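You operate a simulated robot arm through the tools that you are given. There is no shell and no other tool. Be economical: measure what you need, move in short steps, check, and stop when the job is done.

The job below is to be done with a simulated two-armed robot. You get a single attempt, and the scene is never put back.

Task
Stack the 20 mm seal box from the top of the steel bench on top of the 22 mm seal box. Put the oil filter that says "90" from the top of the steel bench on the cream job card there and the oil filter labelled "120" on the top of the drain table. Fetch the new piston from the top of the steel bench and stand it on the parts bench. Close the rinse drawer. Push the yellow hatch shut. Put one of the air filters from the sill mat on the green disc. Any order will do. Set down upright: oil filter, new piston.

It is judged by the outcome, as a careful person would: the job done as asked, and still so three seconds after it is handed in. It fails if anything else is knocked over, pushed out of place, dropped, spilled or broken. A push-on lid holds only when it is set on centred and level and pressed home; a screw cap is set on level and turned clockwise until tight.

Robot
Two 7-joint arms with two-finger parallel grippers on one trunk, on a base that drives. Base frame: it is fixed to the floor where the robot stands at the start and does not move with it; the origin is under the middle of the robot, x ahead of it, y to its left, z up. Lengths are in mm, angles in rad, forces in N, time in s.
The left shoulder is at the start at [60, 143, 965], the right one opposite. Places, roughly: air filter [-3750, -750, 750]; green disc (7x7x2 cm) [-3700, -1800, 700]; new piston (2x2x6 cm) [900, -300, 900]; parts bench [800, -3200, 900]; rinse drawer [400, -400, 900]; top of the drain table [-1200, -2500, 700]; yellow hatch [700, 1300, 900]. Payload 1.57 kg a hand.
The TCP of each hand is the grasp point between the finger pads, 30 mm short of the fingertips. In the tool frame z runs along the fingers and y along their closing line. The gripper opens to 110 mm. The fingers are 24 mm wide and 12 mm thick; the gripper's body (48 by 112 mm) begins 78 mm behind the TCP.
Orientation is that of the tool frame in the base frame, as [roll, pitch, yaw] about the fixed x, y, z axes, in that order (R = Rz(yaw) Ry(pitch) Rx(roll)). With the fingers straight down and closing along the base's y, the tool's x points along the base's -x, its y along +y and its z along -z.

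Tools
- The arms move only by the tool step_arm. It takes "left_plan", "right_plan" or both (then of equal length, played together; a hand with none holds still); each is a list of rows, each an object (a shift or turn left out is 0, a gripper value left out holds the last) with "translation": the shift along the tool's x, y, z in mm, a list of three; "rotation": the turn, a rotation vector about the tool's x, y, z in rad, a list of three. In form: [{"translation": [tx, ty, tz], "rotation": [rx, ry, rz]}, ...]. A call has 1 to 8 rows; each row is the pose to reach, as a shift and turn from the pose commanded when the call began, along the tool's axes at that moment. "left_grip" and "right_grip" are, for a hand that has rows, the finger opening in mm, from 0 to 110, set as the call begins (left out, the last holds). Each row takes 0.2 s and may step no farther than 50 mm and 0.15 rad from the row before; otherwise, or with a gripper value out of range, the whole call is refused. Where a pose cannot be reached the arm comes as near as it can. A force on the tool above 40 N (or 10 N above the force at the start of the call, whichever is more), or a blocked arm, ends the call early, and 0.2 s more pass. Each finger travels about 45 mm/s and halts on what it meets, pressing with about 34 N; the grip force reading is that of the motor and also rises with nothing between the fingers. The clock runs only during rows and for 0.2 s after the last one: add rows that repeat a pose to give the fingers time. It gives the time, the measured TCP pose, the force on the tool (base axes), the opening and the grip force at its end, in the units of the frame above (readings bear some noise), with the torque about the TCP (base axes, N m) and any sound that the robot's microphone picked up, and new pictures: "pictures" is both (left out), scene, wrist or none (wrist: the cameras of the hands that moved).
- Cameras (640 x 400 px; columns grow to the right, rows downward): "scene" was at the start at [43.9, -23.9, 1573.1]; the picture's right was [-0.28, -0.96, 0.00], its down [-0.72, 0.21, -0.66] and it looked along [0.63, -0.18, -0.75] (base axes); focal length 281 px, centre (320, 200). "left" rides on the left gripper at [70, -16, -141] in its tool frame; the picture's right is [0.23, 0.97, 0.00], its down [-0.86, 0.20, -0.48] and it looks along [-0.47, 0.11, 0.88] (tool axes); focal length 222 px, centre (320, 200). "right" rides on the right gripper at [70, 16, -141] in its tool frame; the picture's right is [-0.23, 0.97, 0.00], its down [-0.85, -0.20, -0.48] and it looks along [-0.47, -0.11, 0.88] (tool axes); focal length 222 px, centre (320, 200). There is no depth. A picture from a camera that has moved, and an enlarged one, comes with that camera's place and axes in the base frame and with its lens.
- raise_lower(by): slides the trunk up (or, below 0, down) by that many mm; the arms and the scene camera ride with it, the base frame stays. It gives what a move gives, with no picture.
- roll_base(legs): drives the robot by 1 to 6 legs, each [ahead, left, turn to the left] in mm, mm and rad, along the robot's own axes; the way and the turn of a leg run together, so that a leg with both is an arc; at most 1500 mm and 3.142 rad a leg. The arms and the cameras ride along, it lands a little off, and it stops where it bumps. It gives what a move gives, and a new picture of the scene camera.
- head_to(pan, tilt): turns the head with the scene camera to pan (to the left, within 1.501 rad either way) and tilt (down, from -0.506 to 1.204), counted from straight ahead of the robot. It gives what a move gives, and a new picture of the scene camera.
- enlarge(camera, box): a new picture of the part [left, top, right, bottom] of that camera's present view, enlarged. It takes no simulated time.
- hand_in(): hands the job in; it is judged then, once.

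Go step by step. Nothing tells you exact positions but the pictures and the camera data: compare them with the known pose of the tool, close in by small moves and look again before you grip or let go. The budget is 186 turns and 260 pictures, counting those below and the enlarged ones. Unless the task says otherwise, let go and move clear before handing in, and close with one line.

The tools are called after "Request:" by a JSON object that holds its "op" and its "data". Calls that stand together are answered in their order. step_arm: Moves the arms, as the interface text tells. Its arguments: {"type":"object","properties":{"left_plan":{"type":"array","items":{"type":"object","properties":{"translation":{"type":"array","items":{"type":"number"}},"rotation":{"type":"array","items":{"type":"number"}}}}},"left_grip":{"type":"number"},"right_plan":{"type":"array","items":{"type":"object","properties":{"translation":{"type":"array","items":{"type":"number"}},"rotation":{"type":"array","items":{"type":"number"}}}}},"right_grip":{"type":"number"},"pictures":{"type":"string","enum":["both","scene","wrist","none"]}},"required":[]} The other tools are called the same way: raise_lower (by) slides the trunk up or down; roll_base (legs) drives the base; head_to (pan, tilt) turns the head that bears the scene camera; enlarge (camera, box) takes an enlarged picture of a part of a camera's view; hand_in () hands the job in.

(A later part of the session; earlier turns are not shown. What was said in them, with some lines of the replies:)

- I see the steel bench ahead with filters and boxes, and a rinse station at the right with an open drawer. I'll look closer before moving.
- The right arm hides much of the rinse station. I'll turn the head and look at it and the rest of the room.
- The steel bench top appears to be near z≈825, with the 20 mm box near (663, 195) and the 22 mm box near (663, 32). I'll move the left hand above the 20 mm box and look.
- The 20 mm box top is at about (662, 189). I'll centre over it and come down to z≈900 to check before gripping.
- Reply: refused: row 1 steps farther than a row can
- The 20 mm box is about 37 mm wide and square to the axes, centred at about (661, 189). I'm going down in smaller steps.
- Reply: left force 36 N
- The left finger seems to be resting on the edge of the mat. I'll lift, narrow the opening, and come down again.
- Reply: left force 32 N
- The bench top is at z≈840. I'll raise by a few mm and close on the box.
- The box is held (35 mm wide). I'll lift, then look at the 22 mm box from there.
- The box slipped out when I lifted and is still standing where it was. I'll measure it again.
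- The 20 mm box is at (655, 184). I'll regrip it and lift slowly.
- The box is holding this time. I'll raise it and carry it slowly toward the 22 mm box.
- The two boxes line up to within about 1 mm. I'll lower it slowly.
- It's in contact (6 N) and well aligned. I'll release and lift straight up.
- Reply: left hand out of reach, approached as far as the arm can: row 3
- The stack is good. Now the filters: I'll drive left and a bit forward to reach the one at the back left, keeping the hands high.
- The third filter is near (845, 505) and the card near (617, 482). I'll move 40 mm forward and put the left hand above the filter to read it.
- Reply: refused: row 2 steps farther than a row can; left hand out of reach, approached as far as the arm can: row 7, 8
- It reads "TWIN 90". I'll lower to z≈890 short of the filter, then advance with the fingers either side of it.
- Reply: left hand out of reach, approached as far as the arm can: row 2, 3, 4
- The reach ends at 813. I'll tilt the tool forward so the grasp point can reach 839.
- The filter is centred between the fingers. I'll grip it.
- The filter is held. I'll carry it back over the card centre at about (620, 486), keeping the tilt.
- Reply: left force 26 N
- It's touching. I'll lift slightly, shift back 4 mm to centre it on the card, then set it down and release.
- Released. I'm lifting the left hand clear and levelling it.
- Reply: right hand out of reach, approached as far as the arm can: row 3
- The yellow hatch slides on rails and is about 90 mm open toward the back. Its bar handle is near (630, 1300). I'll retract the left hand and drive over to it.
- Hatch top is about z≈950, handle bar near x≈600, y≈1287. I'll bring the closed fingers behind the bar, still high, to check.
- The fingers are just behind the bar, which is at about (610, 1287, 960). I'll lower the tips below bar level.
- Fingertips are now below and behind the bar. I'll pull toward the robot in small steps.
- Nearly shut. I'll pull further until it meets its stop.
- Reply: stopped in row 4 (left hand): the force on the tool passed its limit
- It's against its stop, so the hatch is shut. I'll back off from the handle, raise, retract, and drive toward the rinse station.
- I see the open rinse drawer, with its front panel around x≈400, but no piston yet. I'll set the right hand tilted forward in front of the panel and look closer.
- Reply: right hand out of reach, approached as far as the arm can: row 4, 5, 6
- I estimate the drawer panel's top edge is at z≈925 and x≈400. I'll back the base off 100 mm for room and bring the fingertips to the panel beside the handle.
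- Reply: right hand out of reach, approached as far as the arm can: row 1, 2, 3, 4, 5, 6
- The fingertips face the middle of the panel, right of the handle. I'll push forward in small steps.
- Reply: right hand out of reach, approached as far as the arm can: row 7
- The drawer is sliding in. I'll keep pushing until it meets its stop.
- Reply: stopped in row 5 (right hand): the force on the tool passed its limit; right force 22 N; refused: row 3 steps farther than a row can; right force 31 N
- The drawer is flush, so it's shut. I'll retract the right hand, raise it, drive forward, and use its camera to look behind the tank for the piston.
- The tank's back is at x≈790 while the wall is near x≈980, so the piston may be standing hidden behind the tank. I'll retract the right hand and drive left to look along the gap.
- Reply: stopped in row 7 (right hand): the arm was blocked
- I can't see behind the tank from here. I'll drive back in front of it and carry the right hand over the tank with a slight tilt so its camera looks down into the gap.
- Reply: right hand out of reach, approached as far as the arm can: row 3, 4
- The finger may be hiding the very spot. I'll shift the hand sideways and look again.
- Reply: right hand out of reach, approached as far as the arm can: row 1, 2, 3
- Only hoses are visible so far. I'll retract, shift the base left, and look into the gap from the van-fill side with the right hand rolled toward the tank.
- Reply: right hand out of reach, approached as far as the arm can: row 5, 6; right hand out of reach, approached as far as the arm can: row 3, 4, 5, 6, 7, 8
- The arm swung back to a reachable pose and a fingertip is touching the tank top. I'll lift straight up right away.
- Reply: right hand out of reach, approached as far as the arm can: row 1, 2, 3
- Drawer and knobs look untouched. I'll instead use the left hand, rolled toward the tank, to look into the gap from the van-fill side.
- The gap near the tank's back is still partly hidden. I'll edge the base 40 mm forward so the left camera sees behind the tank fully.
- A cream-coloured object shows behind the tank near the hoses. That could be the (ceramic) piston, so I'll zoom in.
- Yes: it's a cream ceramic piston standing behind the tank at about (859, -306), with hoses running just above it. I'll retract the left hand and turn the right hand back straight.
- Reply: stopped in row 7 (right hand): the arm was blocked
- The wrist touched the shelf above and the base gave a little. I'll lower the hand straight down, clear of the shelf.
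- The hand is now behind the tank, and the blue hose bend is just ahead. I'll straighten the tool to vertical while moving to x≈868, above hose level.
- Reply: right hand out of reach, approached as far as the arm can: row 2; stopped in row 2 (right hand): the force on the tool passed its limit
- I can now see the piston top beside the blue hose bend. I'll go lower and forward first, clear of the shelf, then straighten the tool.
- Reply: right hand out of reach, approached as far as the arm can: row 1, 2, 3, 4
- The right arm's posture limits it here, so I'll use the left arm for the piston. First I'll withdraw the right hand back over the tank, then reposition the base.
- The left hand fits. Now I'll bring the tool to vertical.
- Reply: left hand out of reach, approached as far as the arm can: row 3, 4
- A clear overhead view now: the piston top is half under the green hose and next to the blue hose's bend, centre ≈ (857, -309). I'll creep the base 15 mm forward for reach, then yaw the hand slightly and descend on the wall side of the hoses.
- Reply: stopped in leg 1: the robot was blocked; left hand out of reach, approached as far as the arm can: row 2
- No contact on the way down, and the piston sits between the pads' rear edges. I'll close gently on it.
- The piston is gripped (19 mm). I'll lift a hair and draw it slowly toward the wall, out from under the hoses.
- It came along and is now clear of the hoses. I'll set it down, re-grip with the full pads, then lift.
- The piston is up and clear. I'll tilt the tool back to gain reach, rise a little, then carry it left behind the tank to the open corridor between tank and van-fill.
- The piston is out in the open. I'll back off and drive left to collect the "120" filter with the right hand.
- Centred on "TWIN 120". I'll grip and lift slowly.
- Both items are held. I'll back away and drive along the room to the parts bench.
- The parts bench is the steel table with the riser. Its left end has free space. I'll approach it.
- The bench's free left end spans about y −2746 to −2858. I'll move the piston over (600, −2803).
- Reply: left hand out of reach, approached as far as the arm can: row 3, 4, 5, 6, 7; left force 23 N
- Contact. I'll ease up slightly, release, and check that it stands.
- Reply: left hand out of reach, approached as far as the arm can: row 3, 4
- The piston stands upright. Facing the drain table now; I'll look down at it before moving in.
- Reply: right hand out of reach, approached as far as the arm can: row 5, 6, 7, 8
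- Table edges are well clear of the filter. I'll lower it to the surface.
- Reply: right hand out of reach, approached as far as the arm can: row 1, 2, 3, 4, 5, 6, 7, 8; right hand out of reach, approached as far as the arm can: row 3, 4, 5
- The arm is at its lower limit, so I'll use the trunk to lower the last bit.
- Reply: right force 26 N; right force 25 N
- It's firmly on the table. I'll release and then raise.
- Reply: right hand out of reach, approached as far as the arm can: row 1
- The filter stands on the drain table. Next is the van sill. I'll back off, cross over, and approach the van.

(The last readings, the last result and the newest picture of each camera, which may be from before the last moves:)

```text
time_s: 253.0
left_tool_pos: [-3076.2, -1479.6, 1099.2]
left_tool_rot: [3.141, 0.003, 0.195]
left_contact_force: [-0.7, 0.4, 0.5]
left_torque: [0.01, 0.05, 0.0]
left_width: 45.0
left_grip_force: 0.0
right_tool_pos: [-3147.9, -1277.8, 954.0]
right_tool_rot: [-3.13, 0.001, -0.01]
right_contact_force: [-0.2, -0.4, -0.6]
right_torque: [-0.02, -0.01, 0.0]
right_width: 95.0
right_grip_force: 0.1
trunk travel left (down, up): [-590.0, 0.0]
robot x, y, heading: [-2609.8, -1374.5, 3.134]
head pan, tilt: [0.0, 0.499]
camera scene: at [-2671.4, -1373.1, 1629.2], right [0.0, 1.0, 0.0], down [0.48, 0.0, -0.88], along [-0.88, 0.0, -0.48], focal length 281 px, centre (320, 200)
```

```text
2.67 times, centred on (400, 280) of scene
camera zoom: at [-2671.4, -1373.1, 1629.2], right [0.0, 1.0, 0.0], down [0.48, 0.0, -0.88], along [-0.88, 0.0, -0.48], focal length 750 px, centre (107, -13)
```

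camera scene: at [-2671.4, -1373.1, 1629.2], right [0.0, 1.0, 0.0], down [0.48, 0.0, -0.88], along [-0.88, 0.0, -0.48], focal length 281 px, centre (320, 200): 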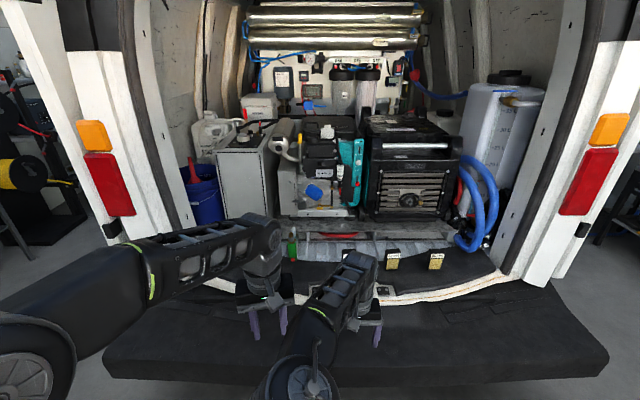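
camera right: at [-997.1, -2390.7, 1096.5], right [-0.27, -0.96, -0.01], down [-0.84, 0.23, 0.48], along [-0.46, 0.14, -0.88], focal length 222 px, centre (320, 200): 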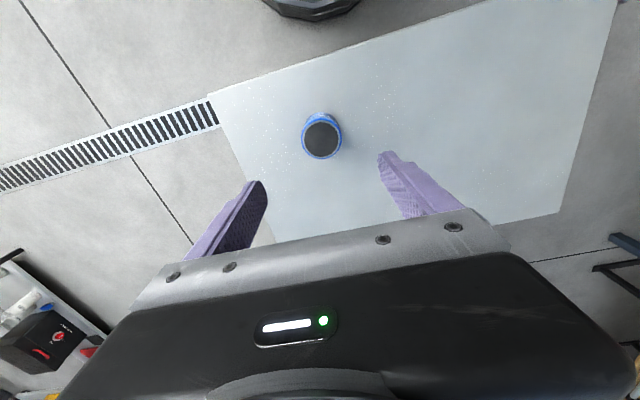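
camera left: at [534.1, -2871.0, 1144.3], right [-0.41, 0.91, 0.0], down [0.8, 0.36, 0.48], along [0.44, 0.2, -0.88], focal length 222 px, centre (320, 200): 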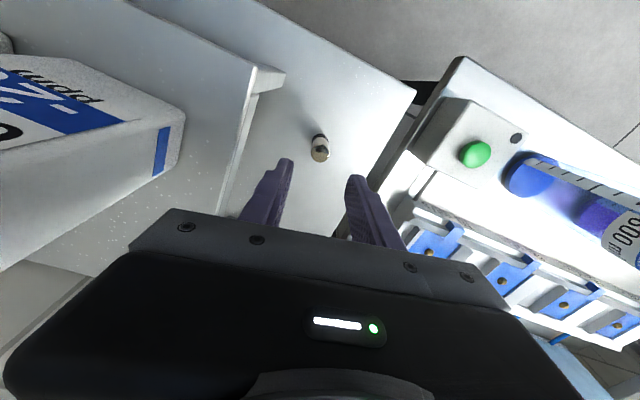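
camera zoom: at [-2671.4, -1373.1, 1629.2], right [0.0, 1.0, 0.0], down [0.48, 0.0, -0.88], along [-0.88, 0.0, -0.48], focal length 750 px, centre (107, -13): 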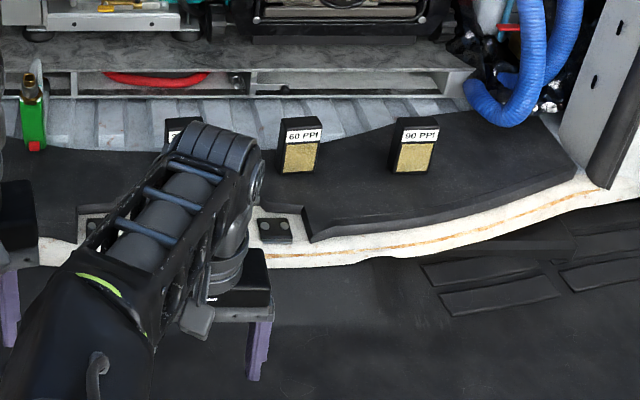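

Air filters "60 PPI", "90 PPI" and a third stand on the sill mat. I'll move in front of the 60 PPI one and use the left hand.

Request:
{"op": "roll_base", "data": {"legs": [[0, -410, 0], [330, 0, 0]]}}

Request:
{"op": "raise_lower", "data": {"by": -60}}

Request:
{"op": "step_arm", "data": {"left_plan": [{"translation": [-30, 0, 20], "rotation": [0, -0.04, 0.05]}, {"translation": [-65, 0, 45], "rotation": [0, -0.1, 0.1]}, {"translation": [-100, 0, 75], "rotation": [0, -0.15, 0.15]}, {"translation": [-135, 0, 105], "rotation": [0, -0.2, 0.2]}, {"translation": [-160, 0, 130], "rotation": [0, -0.25, 0.2]}, {"translation": [-160, 0, 130], "rotation": [0, -0.25, 0.2]}], "left_grip": 90, "pictures": "wrist"}}

```text
time_s: 257.3
left_tool_pos: [-3407.2, -1068.3, 1098.5]
left_tool_rot: [3.139, 0.002, 0.191]
left_contact_force: [-0.4, -0.1, 0.3]
left_torque: [0.02, -0.02, -0.03]
left_width: 45.0
left_grip_force: 0.1
right_tool_pos: [-3479.8, -867.3, 954.9]
right_tool_rot: [-3.13, 0.002, -0.013]
right_contact_force: [0.4, 0.1, -0.1]
right_torque: [-0.05, -0.01, -0.01]
right_width: 95.1
right_grip_force: 0.1
trunk travel left (down, up): [-590.0, 0.0]
robot x, y, heading: [-2944.6, -960.1, 3.134]
head pan, tilt: [0.0, 0.499]
camera scene: at [-3003.8, -963.8, 1629.2], right [0.01, 1.0, 0.0], down [0.48, 0.0, -0.88], along [-0.88, 0.0, -0.48], focal length 281 px, centre (320, 200)
```

scene: 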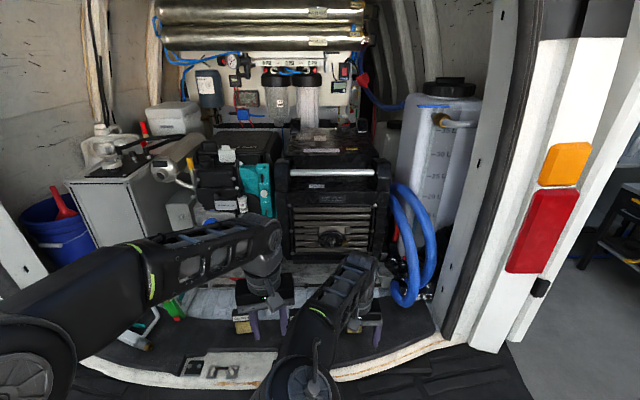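

```text
time_s: 258.3
left_tool_pos: [-3406.1, -1067.8, 1038.8]
left_tool_rot: [3.141, 0.004, 0.191]
left_contact_force: [0.0, 0.6, 0.6]
left_torque: [0.01, -0.01, -0.02]
left_width: 45.0
left_grip_force: 0.2
right_tool_pos: [-3478.1, -867.3, 893.9]
right_tool_rot: [-3.131, 0.002, -0.013]
right_contact_force: [-0.1, 0.3, -0.3]
right_torque: [0.01, 0.0, -0.04]
right_width: 95.1
right_grip_force: 0.1
trunk travel left (down, up): [-530.0, 60.0]
robot x, y, heading: [-2942.2, -963.5, 3.134]
head pan, tilt: [0.0, 0.499]
```

```text
time_s: 259.7
left_tool_pos: [-3564.7, -1096.8, 907.4]
left_tool_rot: [3.112, 0.252, -0.014]
left_contact_force: [-0.6, 1.5, 0.5]
left_torque: [0.03, 0.02, 0.01]
left_width: 90.0
left_grip_force: 0.0
right_tool_pos: [-3479.4, -867.8, 893.5]
right_tool_rot: [-3.13, 0.002, -0.015]
right_contact_force: [0.1, -0.8, 0.0]
right_torque: [0.0, 0.0, -0.02]
right_width: 95.1
right_grip_force: 0.1
trunk travel left (down, up): [-530.0, 60.0]
robot x, y, heading: [-2941.4, -960.8, 3.137]
head pan, tilt: [0.0, 0.499]
camera left: at [-3463.5, -1078.9, 1026.2], right [0.21, -0.98, -0.03], down [-0.71, -0.18, 0.68], along [-0.67, -0.12, -0.73], focal length 222 px, centre (320, 200)
```

left: 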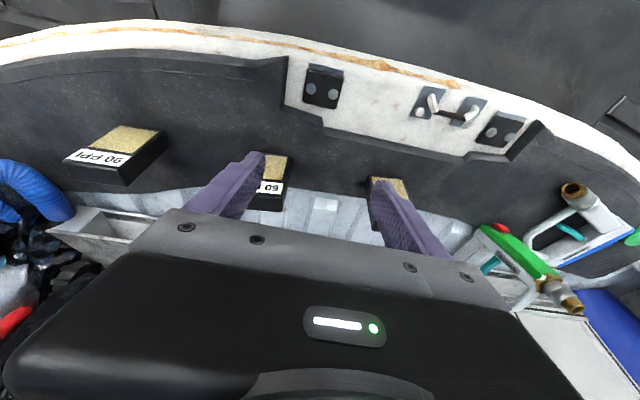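

Request:
{"op": "step_arm", "data": {"left_plan": [{"translation": [0, -32, 0], "rotation": [0.03, 0, 0]}, {"translation": [0, -64, 0], "rotation": [0.03, 0, 0]}, {"translation": [0, -64, 0], "rotation": [0.03, 0, 0]}], "pictures": "wrist"}}

Request:
{"op": "enlarge", "data": {"camera": "left", "box": [200, 100, 480, 260]}}

```text
time_s: 260.5
left_tool_pos: [-3563.8, -1033.9, 905.8]
left_tool_rot: [-3.137, 0.251, -0.014]
left_contact_force: [-0.1, -0.1, -0.3]
left_torque: [-0.03, 0.02, -0.01]
left_width: 90.0
left_grip_force: 0.0
right_tool_pos: [-3479.0, -867.3, 893.7]
right_tool_rot: [-3.13, 0.003, -0.014]
right_contact_force: [0.5, -0.6, 0.1]
right_torque: [0.0, 0.01, 0.02]
right_width: 95.0
right_grip_force: 0.1
trunk travel left (down, up): [-530.0, 60.0]
robot x, y, heading: [-2937.4, -962.9, 3.137]
head pan, tilt: [0.0, 0.499]
camera left: at [-3463.0, -1019.9, 1025.6], right [0.21, -0.98, -0.06], down [-0.71, -0.19, 0.68], along [-0.67, -0.1, -0.74], focal length 222 px, centre (320, 200)
```

left: 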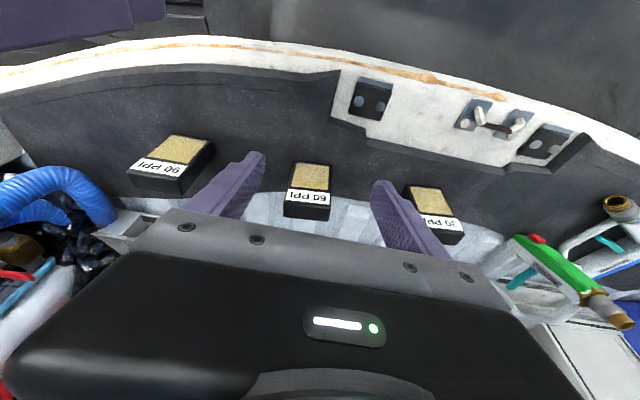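

```text
2.29 times, centred on (340, 180) of left
camera zoom: at [-3463.0, -1019.9, 1025.6], right [0.21, -0.98, -0.06], down [-0.71, -0.19, 0.68], along [-0.67, -0.1, -0.74], focal length 508 px, centre (274, 246)
```

zoom: 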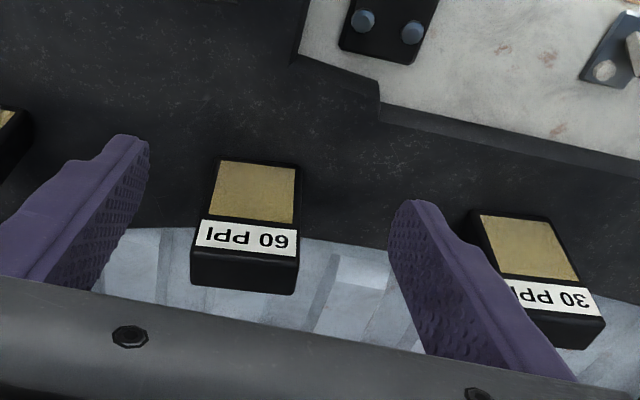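

The filter is upright, about 60 wide and 96 tall, centred at about (−3675, −1034). I'll move the fingers down either side of it.

Request:
{"op": "step_arm", "data": {"left_plan": [{"translation": [-20, 0, 32]}, {"translation": [-40, 0, 66]}, {"translation": [-60, 0, 100]}, {"translation": [-72, 0, 125]}, {"translation": [-79, 0, 138]}, {"translation": [-79, 0, 138]}], "pictures": "wrist"}}

```text
time_s: 261.9
left_tool_pos: [-3675.5, -1032.7, 794.5]
left_tool_rot: [-3.139, 0.251, -0.011]
left_contact_force: [-0.5, -1.2, 0.2]
left_torque: [0.0, 0.0, -0.01]
left_width: 89.9
left_grip_force: 0.0
right_tool_pos: [-3479.8, -866.3, 894.2]
right_tool_rot: [-3.132, 0.002, -0.016]
right_contact_force: [-0.4, -0.2, -0.1]
right_torque: [0.01, 0.0, 0.0]
right_width: 95.1
right_grip_force: 0.0
trunk travel left (down, up): [-530.0, 60.0]
robot x, y, heading: [-2943.3, -963.3, 3.137]
head pan, tilt: [0.0, 0.499]
camera left: at [-3574.7, -1019.3, 913.2], right [0.21, -0.98, -0.06], down [-0.71, -0.19, 0.68], along [-0.67, -0.1, -0.74], focal length 222 px, centre (320, 200)
```

left: 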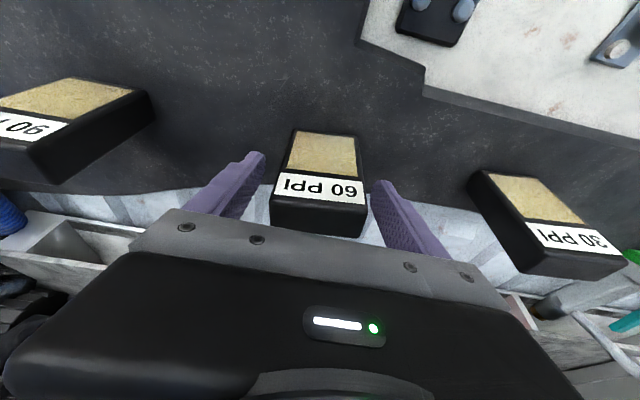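

Request:
{"op": "step_arm", "data": {"left_plan": [{"translation": [0, 0, 0]}, {"translation": [0, 0, 0]}, {"translation": [0, 0, 0]}, {"translation": [0, 0, 0]}, {"translation": [0, 0, 0]}, {"translation": [0, 0, 0]}], "left_grip": 0, "pictures": "none"}}

Request:
{"op": "step_arm", "data": {"left_plan": [{"translation": [-1, 0, -3]}, {"translation": [-2, 0, -8]}, {"translation": [-4, 0, -16]}, {"translation": [-7, 0, -28]}, {"translation": [-10, 0, -42]}, {"translation": [-14, 0, -56]}, {"translation": [-17, 0, -68]}, {"translation": [-17, 0, -68]}], "pictures": "wrist"}}

```text
time_s: 263.3
left_tool_pos: [-3675.4, -1033.5, 794.8]
left_tool_rot: [-3.137, 0.251, -0.013]
left_contact_force: [2.1, -1.6, 2.1]
left_torque: [-0.15, -0.05, 0.03]
left_width: 66.8
left_grip_force: 33.5
right_tool_pos: [-3477.9, -866.7, 894.7]
right_tool_rot: [-3.132, 0.001, -0.013]
right_contact_force: [-0.1, -0.4, 0.8]
right_torque: [0.02, -0.03, 0.02]
right_width: 94.9
right_grip_force: 0.2
trunk travel left (down, up): [-530.0, 60.0]
robot x, y, heading: [-2942.9, -962.5, 3.135]
head pan, tilt: [0.0, 0.499]
```

```text
time_s: 265.1
left_tool_pos: [-3674.2, -1033.4, 864.1]
left_tool_rot: [-3.138, 0.249, -0.013]
left_contact_force: [-0.1, 1.0, -1.4]
left_torque: [-0.01, 0.0, 0.02]
left_width: 65.2
left_grip_force: 33.8
right_tool_pos: [-3478.9, -867.0, 895.0]
right_tool_rot: [-3.133, 0.002, -0.014]
right_contact_force: [0.1, 0.2, -0.3]
right_torque: [0.0, -0.05, -0.01]
right_width: 94.8
right_grip_force: 0.1
trunk travel left (down, up): [-530.0, 60.0]
robot x, y, heading: [-2936.8, -962.0, 3.141]
head pan, tilt: [0.0, 0.499]
camera left: at [-3574.0, -1019.1, 983.0], right [0.21, -0.98, -0.06], down [-0.71, -0.19, 0.67], along [-0.67, -0.1, -0.74], focal length 222 px, centre (320, 200)
```

left: 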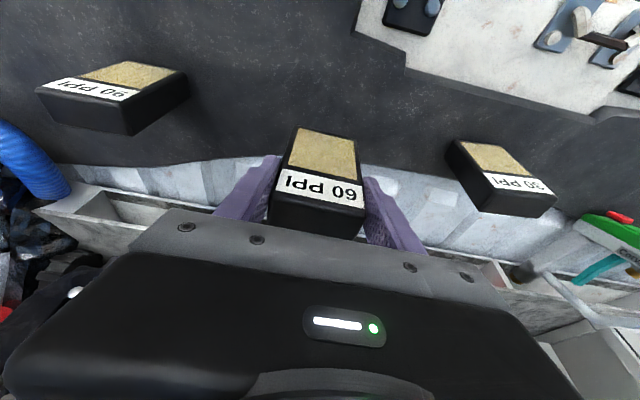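

The filter is held. I'll back out of the van, slide over to the disc's side, and look before going in.

Request:
{"op": "roll_base", "data": {"legs": [[-330, 0, 0], [0, 790, 0]]}}

Request:
{"op": "enlarge", "data": {"camera": "scene", "box": [140, 180, 400, 340]}}

```text
time_s: 271.1
left_tool_pos: [-3349.8, -1820.0, 864.1]
left_tool_rot: [-3.137, 0.251, -0.012]
left_contact_force: [0.5, 0.2, -1.0]
left_torque: [0.04, -0.01, 0.01]
left_width: 65.1
left_grip_force: 34.3
right_tool_pos: [-3154.3, -1653.8, 894.5]
right_tool_rot: [-3.13, 0.001, -0.015]
right_contact_force: [-0.3, 0.0, 0.1]
right_torque: [-0.01, 0.01, 0.0]
right_width: 95.0
right_grip_force: 0.0
trunk travel left (down, up): [-530.0, 60.0]
robot x, y, heading: [-2615.0, -1750.6, 3.139]
head pan, tilt: [0.0, 0.499]
camera scene: at [-2677.7, -1750.4, 1569.3], right [0.0, 1.0, 0.0], down [0.48, 0.0, -0.88], along [-0.88, 0.0, -0.48], focal length 281 px, centre (320, 200)
```

scene: 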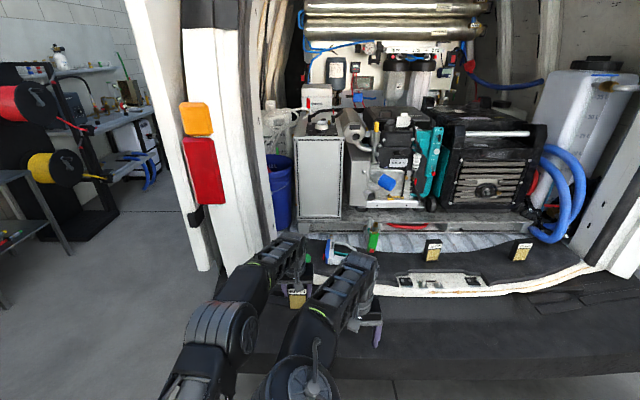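

```text
2.46 times, centred on (270, 260) of scene
camera zoom: at [-2677.7, -1750.4, 1569.3], right [0.0, 1.0, 0.0], down [0.48, 0.0, -0.88], along [-0.88, 0.0, -0.48], focal length 692 px, centre (443, 52)
```

zoom: 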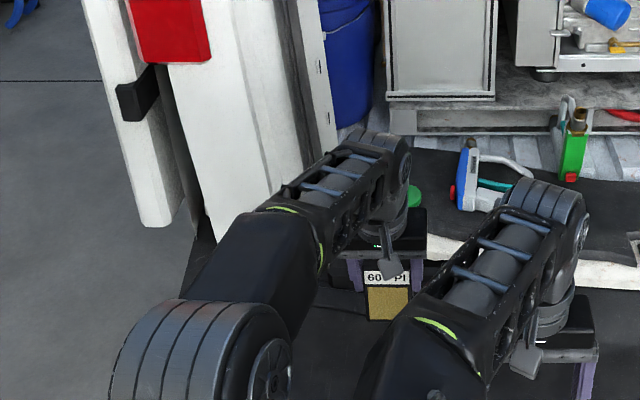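

The left pillar would crowd the elbow, so I'll shift the base right and reach the hand out leftwards before going in.

Request:
{"op": "roll_base", "data": {"legs": [[0, -215, 0]]}}

Request:
{"op": "step_arm", "data": {"left_plan": [{"translation": [5, 20, -2]}, {"translation": [12, 50, -4]}, {"translation": [18, 82, -6]}, {"translation": [24, 115, -7]}, {"translation": [28, 148, -8]}, {"translation": [30, 180, -9]}, {"translation": [30, 202, -9]}, {"translation": [30, 210, -9]}], "pictures": "none"}}

```text
time_s: 272.8
left_tool_pos: [-3348.4, -1604.8, 863.2]
left_tool_rot: [-3.141, 0.252, -0.013]
left_contact_force: [-0.6, 0.1, 0.3]
left_torque: [-0.05, -0.02, -0.02]
left_width: 65.3
left_grip_force: 34.2
right_tool_pos: [-3152.8, -1437.9, 894.4]
right_tool_rot: [-3.132, 0.002, -0.015]
right_contact_force: [0.0, -0.2, 0.1]
right_torque: [-0.03, -0.04, 0.0]
right_width: 94.9
right_grip_force: 0.1
trunk travel left (down, up): [-530.0, 60.0]
robot x, y, heading: [-2616.4, -1536.9, 3.137]
head pan, tilt: [0.0, 0.499]
camera scene: at [-2676.6, -1534.6, 1569.3], right [0.01, 1.0, 0.0], down [0.48, 0.0, -0.88], along [-0.88, 0.0, -0.48], focal length 281 px, centre (320, 200)
```

scene: 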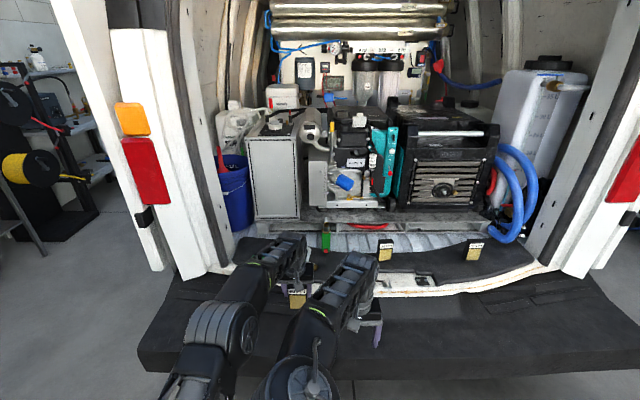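

```text
time_s: 274.6
left_tool_pos: [-3319.9, -1815.9, 864.4]
left_tool_rot: [-3.139, 0.249, -0.015]
left_contact_force: [0.0, -0.4, -1.6]
left_torque: [-0.01, -0.03, 0.0]
left_width: 65.1
left_grip_force: 34.0
right_tool_pos: [-3151.5, -1438.2, 894.4]
right_tool_rot: [-3.132, 0.001, -0.013]
right_contact_force: [-0.4, 0.4, -0.6]
right_torque: [-0.03, 0.0, -0.04]
right_width: 95.2
right_grip_force: 0.1
trunk travel left (down, up): [-530.0, 60.0]
robot x, y, heading: [-2614.0, -1534.7, 3.139]
head pan, tilt: [0.0, 0.499]
```

Request:
{"op": "roll_base", "data": {"legs": [[220, 0, 0]]}}

Request:
{"op": "enlarge", "data": {"camera": "left", "box": [160, 0, 560, 250]}}

```text
time_s: 276.3
left_tool_pos: [-3540.1, -1815.2, 864.3]
left_tool_rot: [-3.14, 0.249, -0.012]
left_contact_force: [-0.2, 0.1, -1.5]
left_torque: [-0.01, -0.02, 0.02]
left_width: 65.1
left_grip_force: 34.0
right_tool_pos: [-3373.3, -1437.8, 894.8]
right_tool_rot: [-3.132, 0.002, -0.012]
right_contact_force: [-0.2, -0.5, -0.6]
right_torque: [-0.02, 0.0, 0.05]
right_width: 94.9
right_grip_force: 0.1
trunk travel left (down, up): [-530.0, 60.0]
robot x, y, heading: [-2832.5, -1533.9, 3.139]
head pan, tilt: [0.0, 0.499]
camera scene: at [-2898.0, -1535.0, 1569.2], right [0.0, 1.0, 0.0], down [0.48, 0.0, -0.88], along [-0.88, 0.0, -0.48], focal length 281 px, centre (320, 200)
```

scene: 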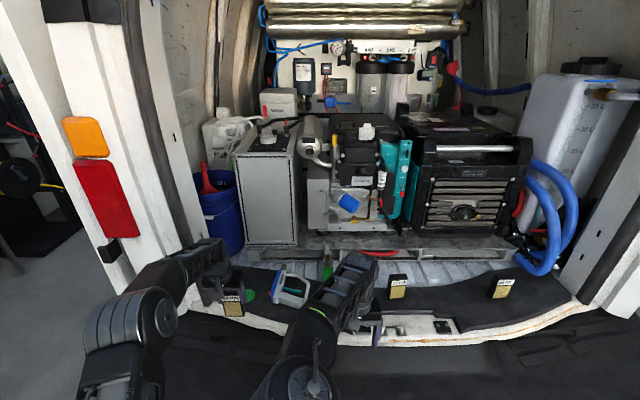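

```text
1.60 times, centred on (360, 125) of left
camera zoom: at [-3440.1, -1801.2, 983.3], right [0.21, -0.98, -0.06], down [-0.71, -0.19, 0.67], along [-0.67, -0.1, -0.74], focal length 355 px, centre (256, 320)
```

zoom: 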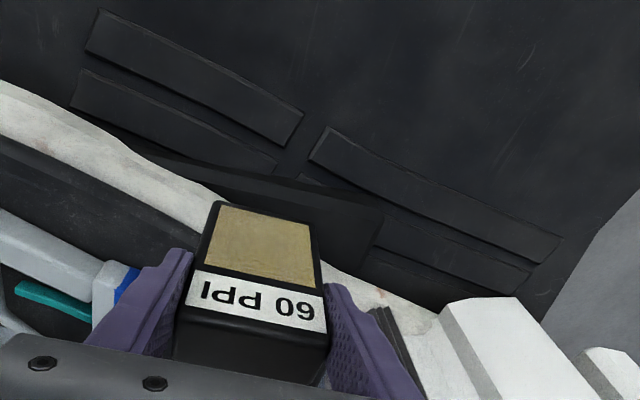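

Request:
{"op": "enlarge", "data": {"camera": "scene", "box": [180, 240, 340, 340]}}

```text
4.00 times, centred on (260, 290) of scene
camera zoom: at [-2898.0, -1535.0, 1569.2], right [0.0, 1.0, 0.0], down [0.48, 0.0, -0.88], along [-0.88, 0.0, -0.48], focal length 1125 px, centre (560, -160)
```

zoom: 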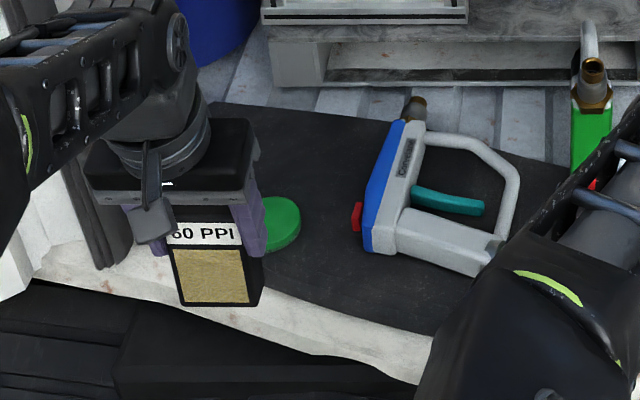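

The disc centre is about (−3660, −1815). I'll edge in and check clearance to the pillar.

Request:
{"op": "roll_base", "data": {"legs": [[60, 0, 0]]}}

```text
time_s: 277.2
left_tool_pos: [-3599.0, -1814.8, 863.3]
left_tool_rot: [-3.138, 0.25, -0.014]
left_contact_force: [-1.3, 0.0, -1.7]
left_torque: [0.0, -0.07, 0.0]
left_width: 65.3
left_grip_force: 34.1
right_tool_pos: [-3432.1, -1438.4, 893.8]
right_tool_rot: [-3.13, -0.002, -0.013]
right_contact_force: [0.1, -0.7, -0.8]
right_torque: [-0.01, -0.02, -0.02]
right_width: 95.0
right_grip_force: 0.2
trunk travel left (down, up): [-530.0, 60.0]
robot x, y, heading: [-2892.2, -1535.1, 3.141]
head pan, tilt: [0.0, 0.499]
camera scene: at [-2957.3, -1534.7, 1569.1], right [0.0, 1.0, 0.0], down [0.48, 0.0, -0.88], along [-0.88, 0.0, -0.48], focal length 281 px, centre (320, 200)
```

scene: 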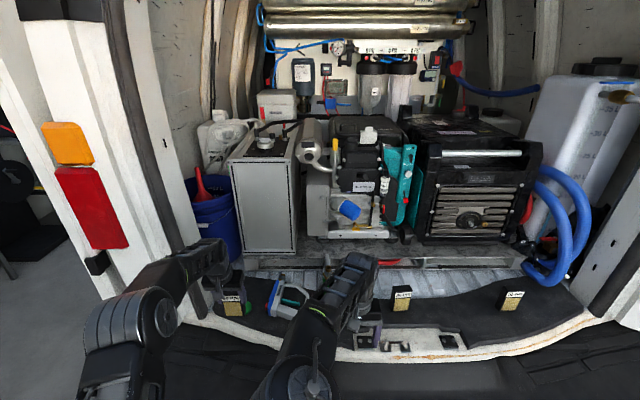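

Request:
{"op": "roll_base", "data": {"legs": [[58, 0, 0]]}}

Request:
{"op": "enlarge", "data": {"camera": "scene", "box": [170, 250, 330, 350]}}

```text
time_s: 278.2
left_tool_pos: [-3657.0, -1812.8, 863.0]
left_tool_rot: [-3.138, 0.248, -0.014]
left_contact_force: [-0.2, 0.1, -0.6]
left_torque: [0.02, -0.04, -0.03]
left_width: 65.2
left_grip_force: 33.5
right_tool_pos: [-3490.0, -1436.8, 893.6]
right_tool_rot: [-3.13, -0.001, -0.016]
right_contact_force: [0.2, -0.1, 0.1]
right_torque: [-0.05, 0.0, -0.01]
right_width: 94.8
right_grip_force: 0.1
trunk travel left (down, up): [-530.0, 60.0]
robot x, y, heading: [-2953.5, -1532.8, 3.136]
head pan, tilt: [0.0, 0.499]
camera scene: at [-3015.1, -1534.2, 1569.1], right [0.01, 1.0, 0.0], down [0.48, 0.0, -0.88], along [-0.88, 0.01, -0.48], focal length 281 px, centre (320, 200)
```

scene: 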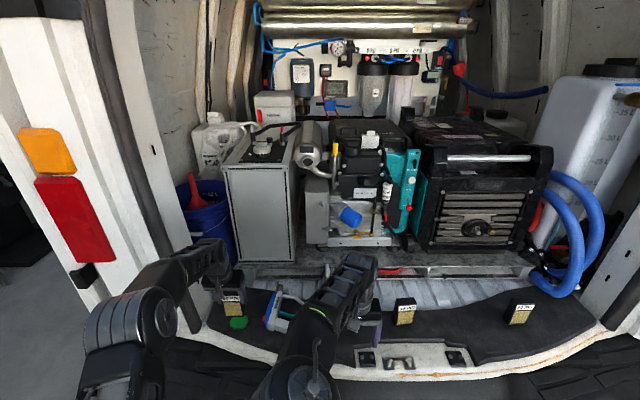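

```text
4.00 times, centred on (250, 300) of scene
camera zoom: at [-3015.1, -1534.2, 1569.1], right [0.01, 1.0, 0.0], down [0.48, 0.0, -0.88], along [-0.88, 0.01, -0.48], focal length 1125 px, centre (600, -200)
```

zoom: 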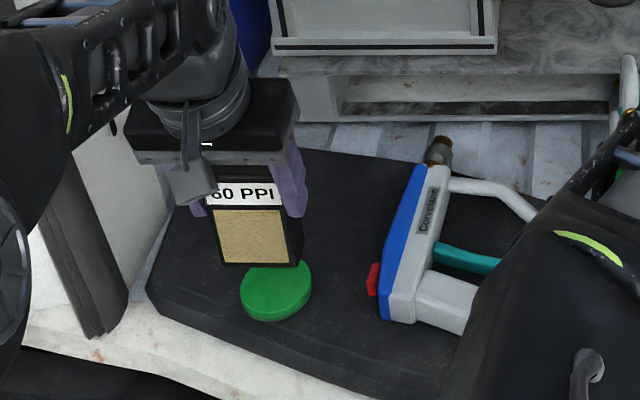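

The disc centre reads about (−3667, −1802) now. I'll shift 6 mm in and 10 mm right and lower most of the way.

Request:
{"op": "step_arm", "data": {"left_plan": [{"translation": [-3, -5, 2]}, {"translation": [-6, -10, 2]}, {"translation": [-4, -10, 9]}, {"translation": [-1, -10, 19]}, {"translation": [1, -10, 29]}, {"translation": [3, -10, 36]}, {"translation": [3, -10, 36]}], "pictures": "none"}}

Request:
{"op": "enlarge", "data": {"camera": "scene", "box": [190, 270, 290, 340]}}

```text
time_s: 279.8
left_tool_pos: [-3663.4, -1803.8, 827.8]
left_tool_rot: [-3.137, 0.25, -0.015]
left_contact_force: [-0.1, 0.2, -0.5]
left_torque: [0.03, 0.0, -0.02]
left_width: 65.3
left_grip_force: 33.8
right_tool_pos: [-3488.4, -1435.7, 893.9]
right_tool_rot: [-3.131, 0.002, -0.016]
right_contact_force: [-0.4, -0.7, 0.3]
right_torque: [0.01, 0.0, 0.03]
right_width: 95.1
right_grip_force: 0.1
trunk travel left (down, up): [-530.0, 60.0]
robot x, y, heading: [-2956.2, -1532.2, 3.132]
head pan, tilt: [0.0, 0.499]
```

```text
5.71 times, centred on (240, 305) of scene
camera zoom: at [-3013.2, -1534.2, 1569.3], right [0.01, 1.0, 0.0], down [0.48, 0.0, -0.88], along [-0.88, 0.01, -0.48], focal length 1607 px, centre (777, -400)
```

zoom: 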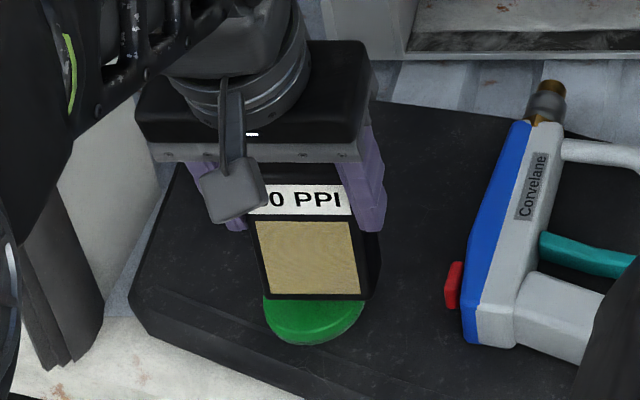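

Request:
{"op": "step_arm", "data": {"left_plan": [{"translation": [4, 0, 4]}, {"translation": [5, 0, 8]}, {"translation": [5.5, 0, 10]}, {"translation": [6, 0, 12]}, {"translation": [6.5, 0, 14]}, {"translation": [7, 0, 16]}], "pictures": "none"}}

```text
time_s: 281.2
left_tool_pos: [-3659.3, -1801.8, 812.9]
left_tool_rot: [-3.138, 0.249, -0.014]
left_contact_force: [0.5, 0.2, -0.7]
left_torque: [-0.02, 0.03, -0.03]
left_width: 65.5
left_grip_force: 34.4
right_tool_pos: [-3489.0, -1435.8, 895.2]
right_tool_rot: [-3.131, 0.001, -0.016]
right_contact_force: [0.2, 0.7, 1.2]
right_torque: [0.01, 0.0, 0.04]
right_width: 94.7
right_grip_force: 0.0
trunk travel left (down, up): [-530.0, 60.0]
robot x, y, heading: [-2950.7, -1535.3, 3.135]
head pan, tilt: [0.0, 0.499]
```

Request:
{"op": "step_arm", "data": {"left_plan": [{"translation": [0.5, 0, 2]}, {"translation": [1, 0, 4]}, {"translation": [1.5, 0, 6]}, {"translation": [2, 0, 8]}, {"translation": [2.5, 0, 10]}], "pictures": "none"}}

Request:
{"op": "enlarge", "data": {"camera": "scene", "box": [190, 270, 290, 340]}}

```text
time_s: 282.4
left_tool_pos: [-3660.5, -1803.0, 807.6]
left_tool_rot: [-3.139, 0.258, -0.017]
left_contact_force: [4.3, 0.3, 23.5]
left_torque: [-0.31, -0.15, 0.06]
left_width: 65.8
left_grip_force: 33.9
right_tool_pos: [-3486.8, -1435.3, 896.0]
right_tool_rot: [-3.133, 0.004, -0.016]
right_contact_force: [0.2, -0.1, -0.5]
right_torque: [0.02, 0.0, -0.01]
right_width: 95.3
right_grip_force: 0.1
trunk travel left (down, up): [-530.0, 60.0]
robot x, y, heading: [-2951.3, -1535.8, 3.137]
head pan, tilt: [0.0, 0.499]
```

```text
5.71 times, centred on (240, 305) of scene
camera zoom: at [-3009.9, -1533.1, 1569.8], right [0.01, 1.0, 0.0], down [0.48, 0.0, -0.88], along [-0.88, 0.01, -0.48], focal length 1607 px, centre (777, -400)
```

zoom: 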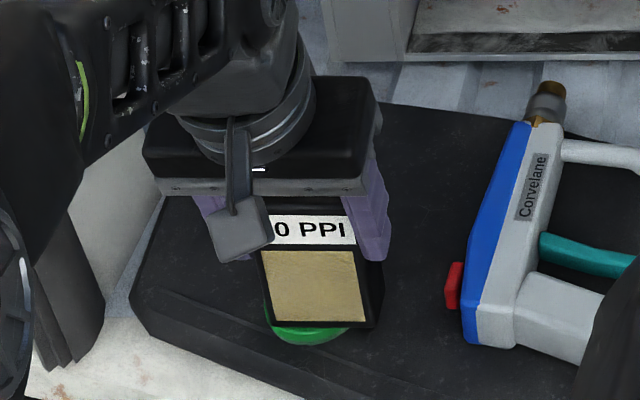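

It's down, but about 6 mm too near and 3 mm right. I'll lift slightly, centre it, and set it down.

Request:
{"op": "step_arm", "data": {"left_plan": [{"translation": [-1, 0, -5]}, {"translation": [-2.5, 0, -10]}, {"translation": [-6, 2, -9]}, {"translation": [-8, 3, -8.5]}, {"translation": [-7.5, 3, -6]}, {"translation": [-7, 3, -4]}, {"translation": [-6.5, 3, -2]}, {"translation": [-6.2, 3, -1]}], "pictures": "none"}}

Request:
{"op": "enlarge", "data": {"camera": "scene", "box": [190, 270, 290, 340]}}

```text
time_s: 284.2
left_tool_pos: [-3666.5, -1805.0, 807.2]
left_tool_rot: [-3.137, 0.254, -0.014]
left_contact_force: [3.4, 0.6, 13.4]
left_torque: [-0.1, -0.18, 0.03]
left_width: 65.4
left_grip_force: 34.1
right_tool_pos: [-3487.8, -1436.3, 895.3]
right_tool_rot: [-3.134, 0.003, -0.016]
right_contact_force: [0.5, -0.6, 0.4]
right_torque: [-0.01, 0.0, 0.0]
right_width: 95.1
right_grip_force: 0.1
trunk travel left (down, up): [-530.0, 60.0]
robot x, y, heading: [-2951.8, -1530.5, 3.135]
head pan, tilt: [0.0, 0.499]
```

```text
5.71 times, centred on (240, 305) of scene
camera zoom: at [-3011.0, -1533.4, 1569.6], right [0.01, 1.0, 0.0], down [0.48, 0.0, -0.88], along [-0.88, 0.01, -0.48], focal length 1607 px, centre (777, -400)
```

zoom: 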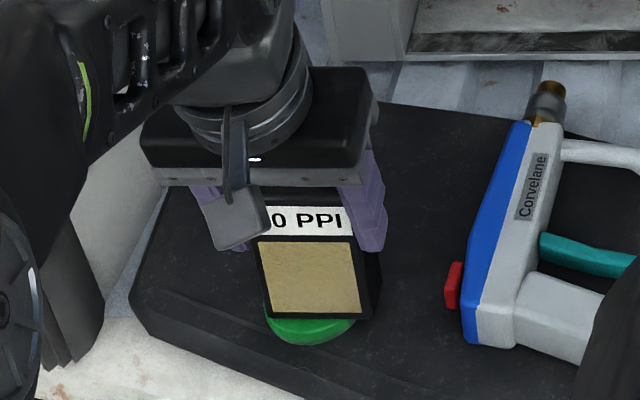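

Centred. I'll release and withdraw.

Request:
{"op": "step_arm", "data": {"left_plan": [{"translation": [0, 0, -0.5]}, {"translation": [0, 0, -0.5]}, {"translation": [0, 0, -0.5]}, {"translation": [0, 0, -0.5]}], "left_grip": 85, "pictures": "none"}}

Request:
{"op": "step_arm", "data": {"left_plan": [{"translation": [-6, 0, -24]}, {"translation": [-14, 0, -58]}, {"translation": [-22, 0, -90]}, {"translation": [-20, 0, -120]}, {"translation": [10, 0, -130]}], "pictures": "none"}}

Request:
{"op": "roll_base", "data": {"legs": [[-300, 0, 0]]}}

Request:
{"op": "enlarge", "data": {"camera": "scene", "box": [170, 210, 430, 310]}}

```text
time_s: 285.2
left_tool_pos: [-3666.9, -1805.5, 802.8]
left_tool_rot: [-3.139, 0.249, -0.017]
left_contact_force: [-0.2, -0.4, -0.5]
left_torque: [-0.02, 0.0, 0.04]
left_width: 84.9
left_grip_force: 0.1
right_tool_pos: [-3490.1, -1437.0, 894.7]
right_tool_rot: [-3.131, 0.002, -0.015]
right_contact_force: [-0.1, 0.2, -0.6]
right_torque: [0.0, -0.01, 0.0]
right_width: 94.9
right_grip_force: 0.0
trunk travel left (down, up): [-530.0, 60.0]
robot x, y, heading: [-2952.2, -1532.9, 3.133]
head pan, tilt: [0.0, 0.499]
```

```text
time_s: 286.4
left_tool_pos: [-3622.4, -1807.5, 929.7]
left_tool_rot: [-3.138, 0.253, -0.015]
left_contact_force: [-0.2, 0.3, 0.2]
left_torque: [0.01, 0.01, -0.01]
left_width: 85.0
left_grip_force: 0.2
right_tool_pos: [-3488.4, -1436.5, 893.8]
right_tool_rot: [-3.134, 0.002, -0.016]
right_contact_force: [-0.3, 0.5, 0.8]
right_torque: [-0.01, 0.04, -0.03]
right_width: 94.9
right_grip_force: 0.0
trunk travel left (down, up): [-530.0, 60.0]
robot x, y, heading: [-2950.2, -1535.6, 3.132]
head pan, tilt: [0.0, 0.499]
```

```text
time_s: 288.4
left_tool_pos: [-3324.1, -1810.1, 929.7]
left_tool_rot: [-3.138, 0.251, -0.014]
left_contact_force: [-0.5, -0.6, -0.4]
left_torque: [-0.01, 0.0, -0.02]
left_width: 85.0
left_grip_force: 0.1
right_tool_pos: [-3189.0, -1439.4, 894.1]
right_tool_rot: [-3.134, 0.002, -0.013]
right_contact_force: [-0.4, -0.5, 0.7]
right_torque: [-0.03, 0.04, 0.01]
right_width: 95.0
right_grip_force: 0.0
trunk travel left (down, up): [-530.0, 60.0]
robot x, y, heading: [-2647.7, -1534.1, 3.139]
head pan, tilt: [0.0, 0.499]
camera scene: at [-2712.6, -1536.1, 1569.3], right [0.01, 1.0, 0.0], down [0.48, 0.0, -0.88], along [-0.88, 0.01, -0.48], focal length 281 px, centre (320, 200)
```

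scene: 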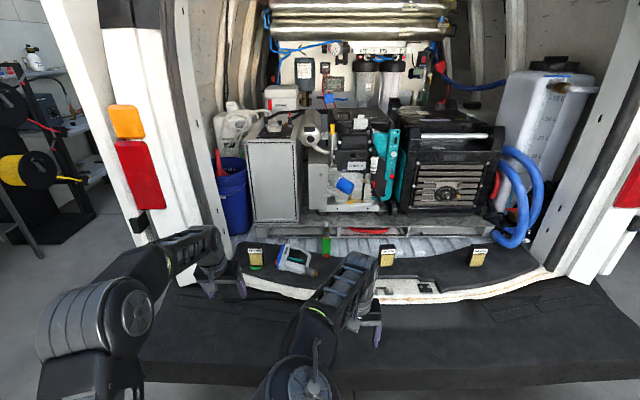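

```text
2.46 times, centred on (300, 260) of scene
camera zoom: at [-2712.6, -1536.1, 1569.3], right [0.01, 1.0, 0.0], down [0.48, 0.0, -0.88], along [-0.88, 0.01, -0.48], focal length 692 px, centre (369, 52)
```

zoom: 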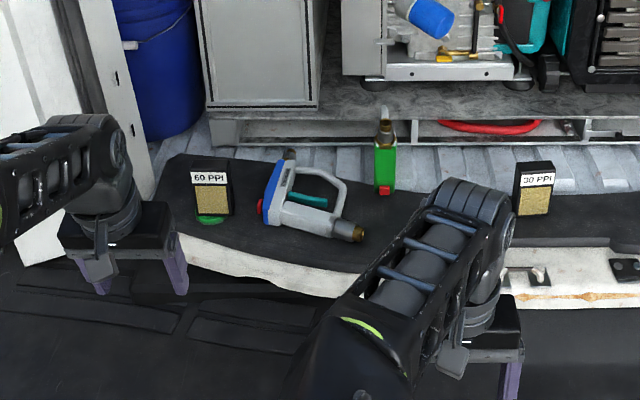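

All seven jobs are done by my last views of each. The 20 mm box is on the 22 mm box, filter 90 is on the card and filter 120 is on the drain table. The piston stands on the parts bench, the drawer and hatch are shut, and the 60 PPI air filter is on the green disc. Both hands are clear, so I'm handing in.

Request:
{"op": "hand_in", "data": {}}

```text
The job is handed in.
```

I've handed the job in with every item done as asked; I didn't drive back for a last look at the bench, hatch or drawer, but they were in order when I last saw them.
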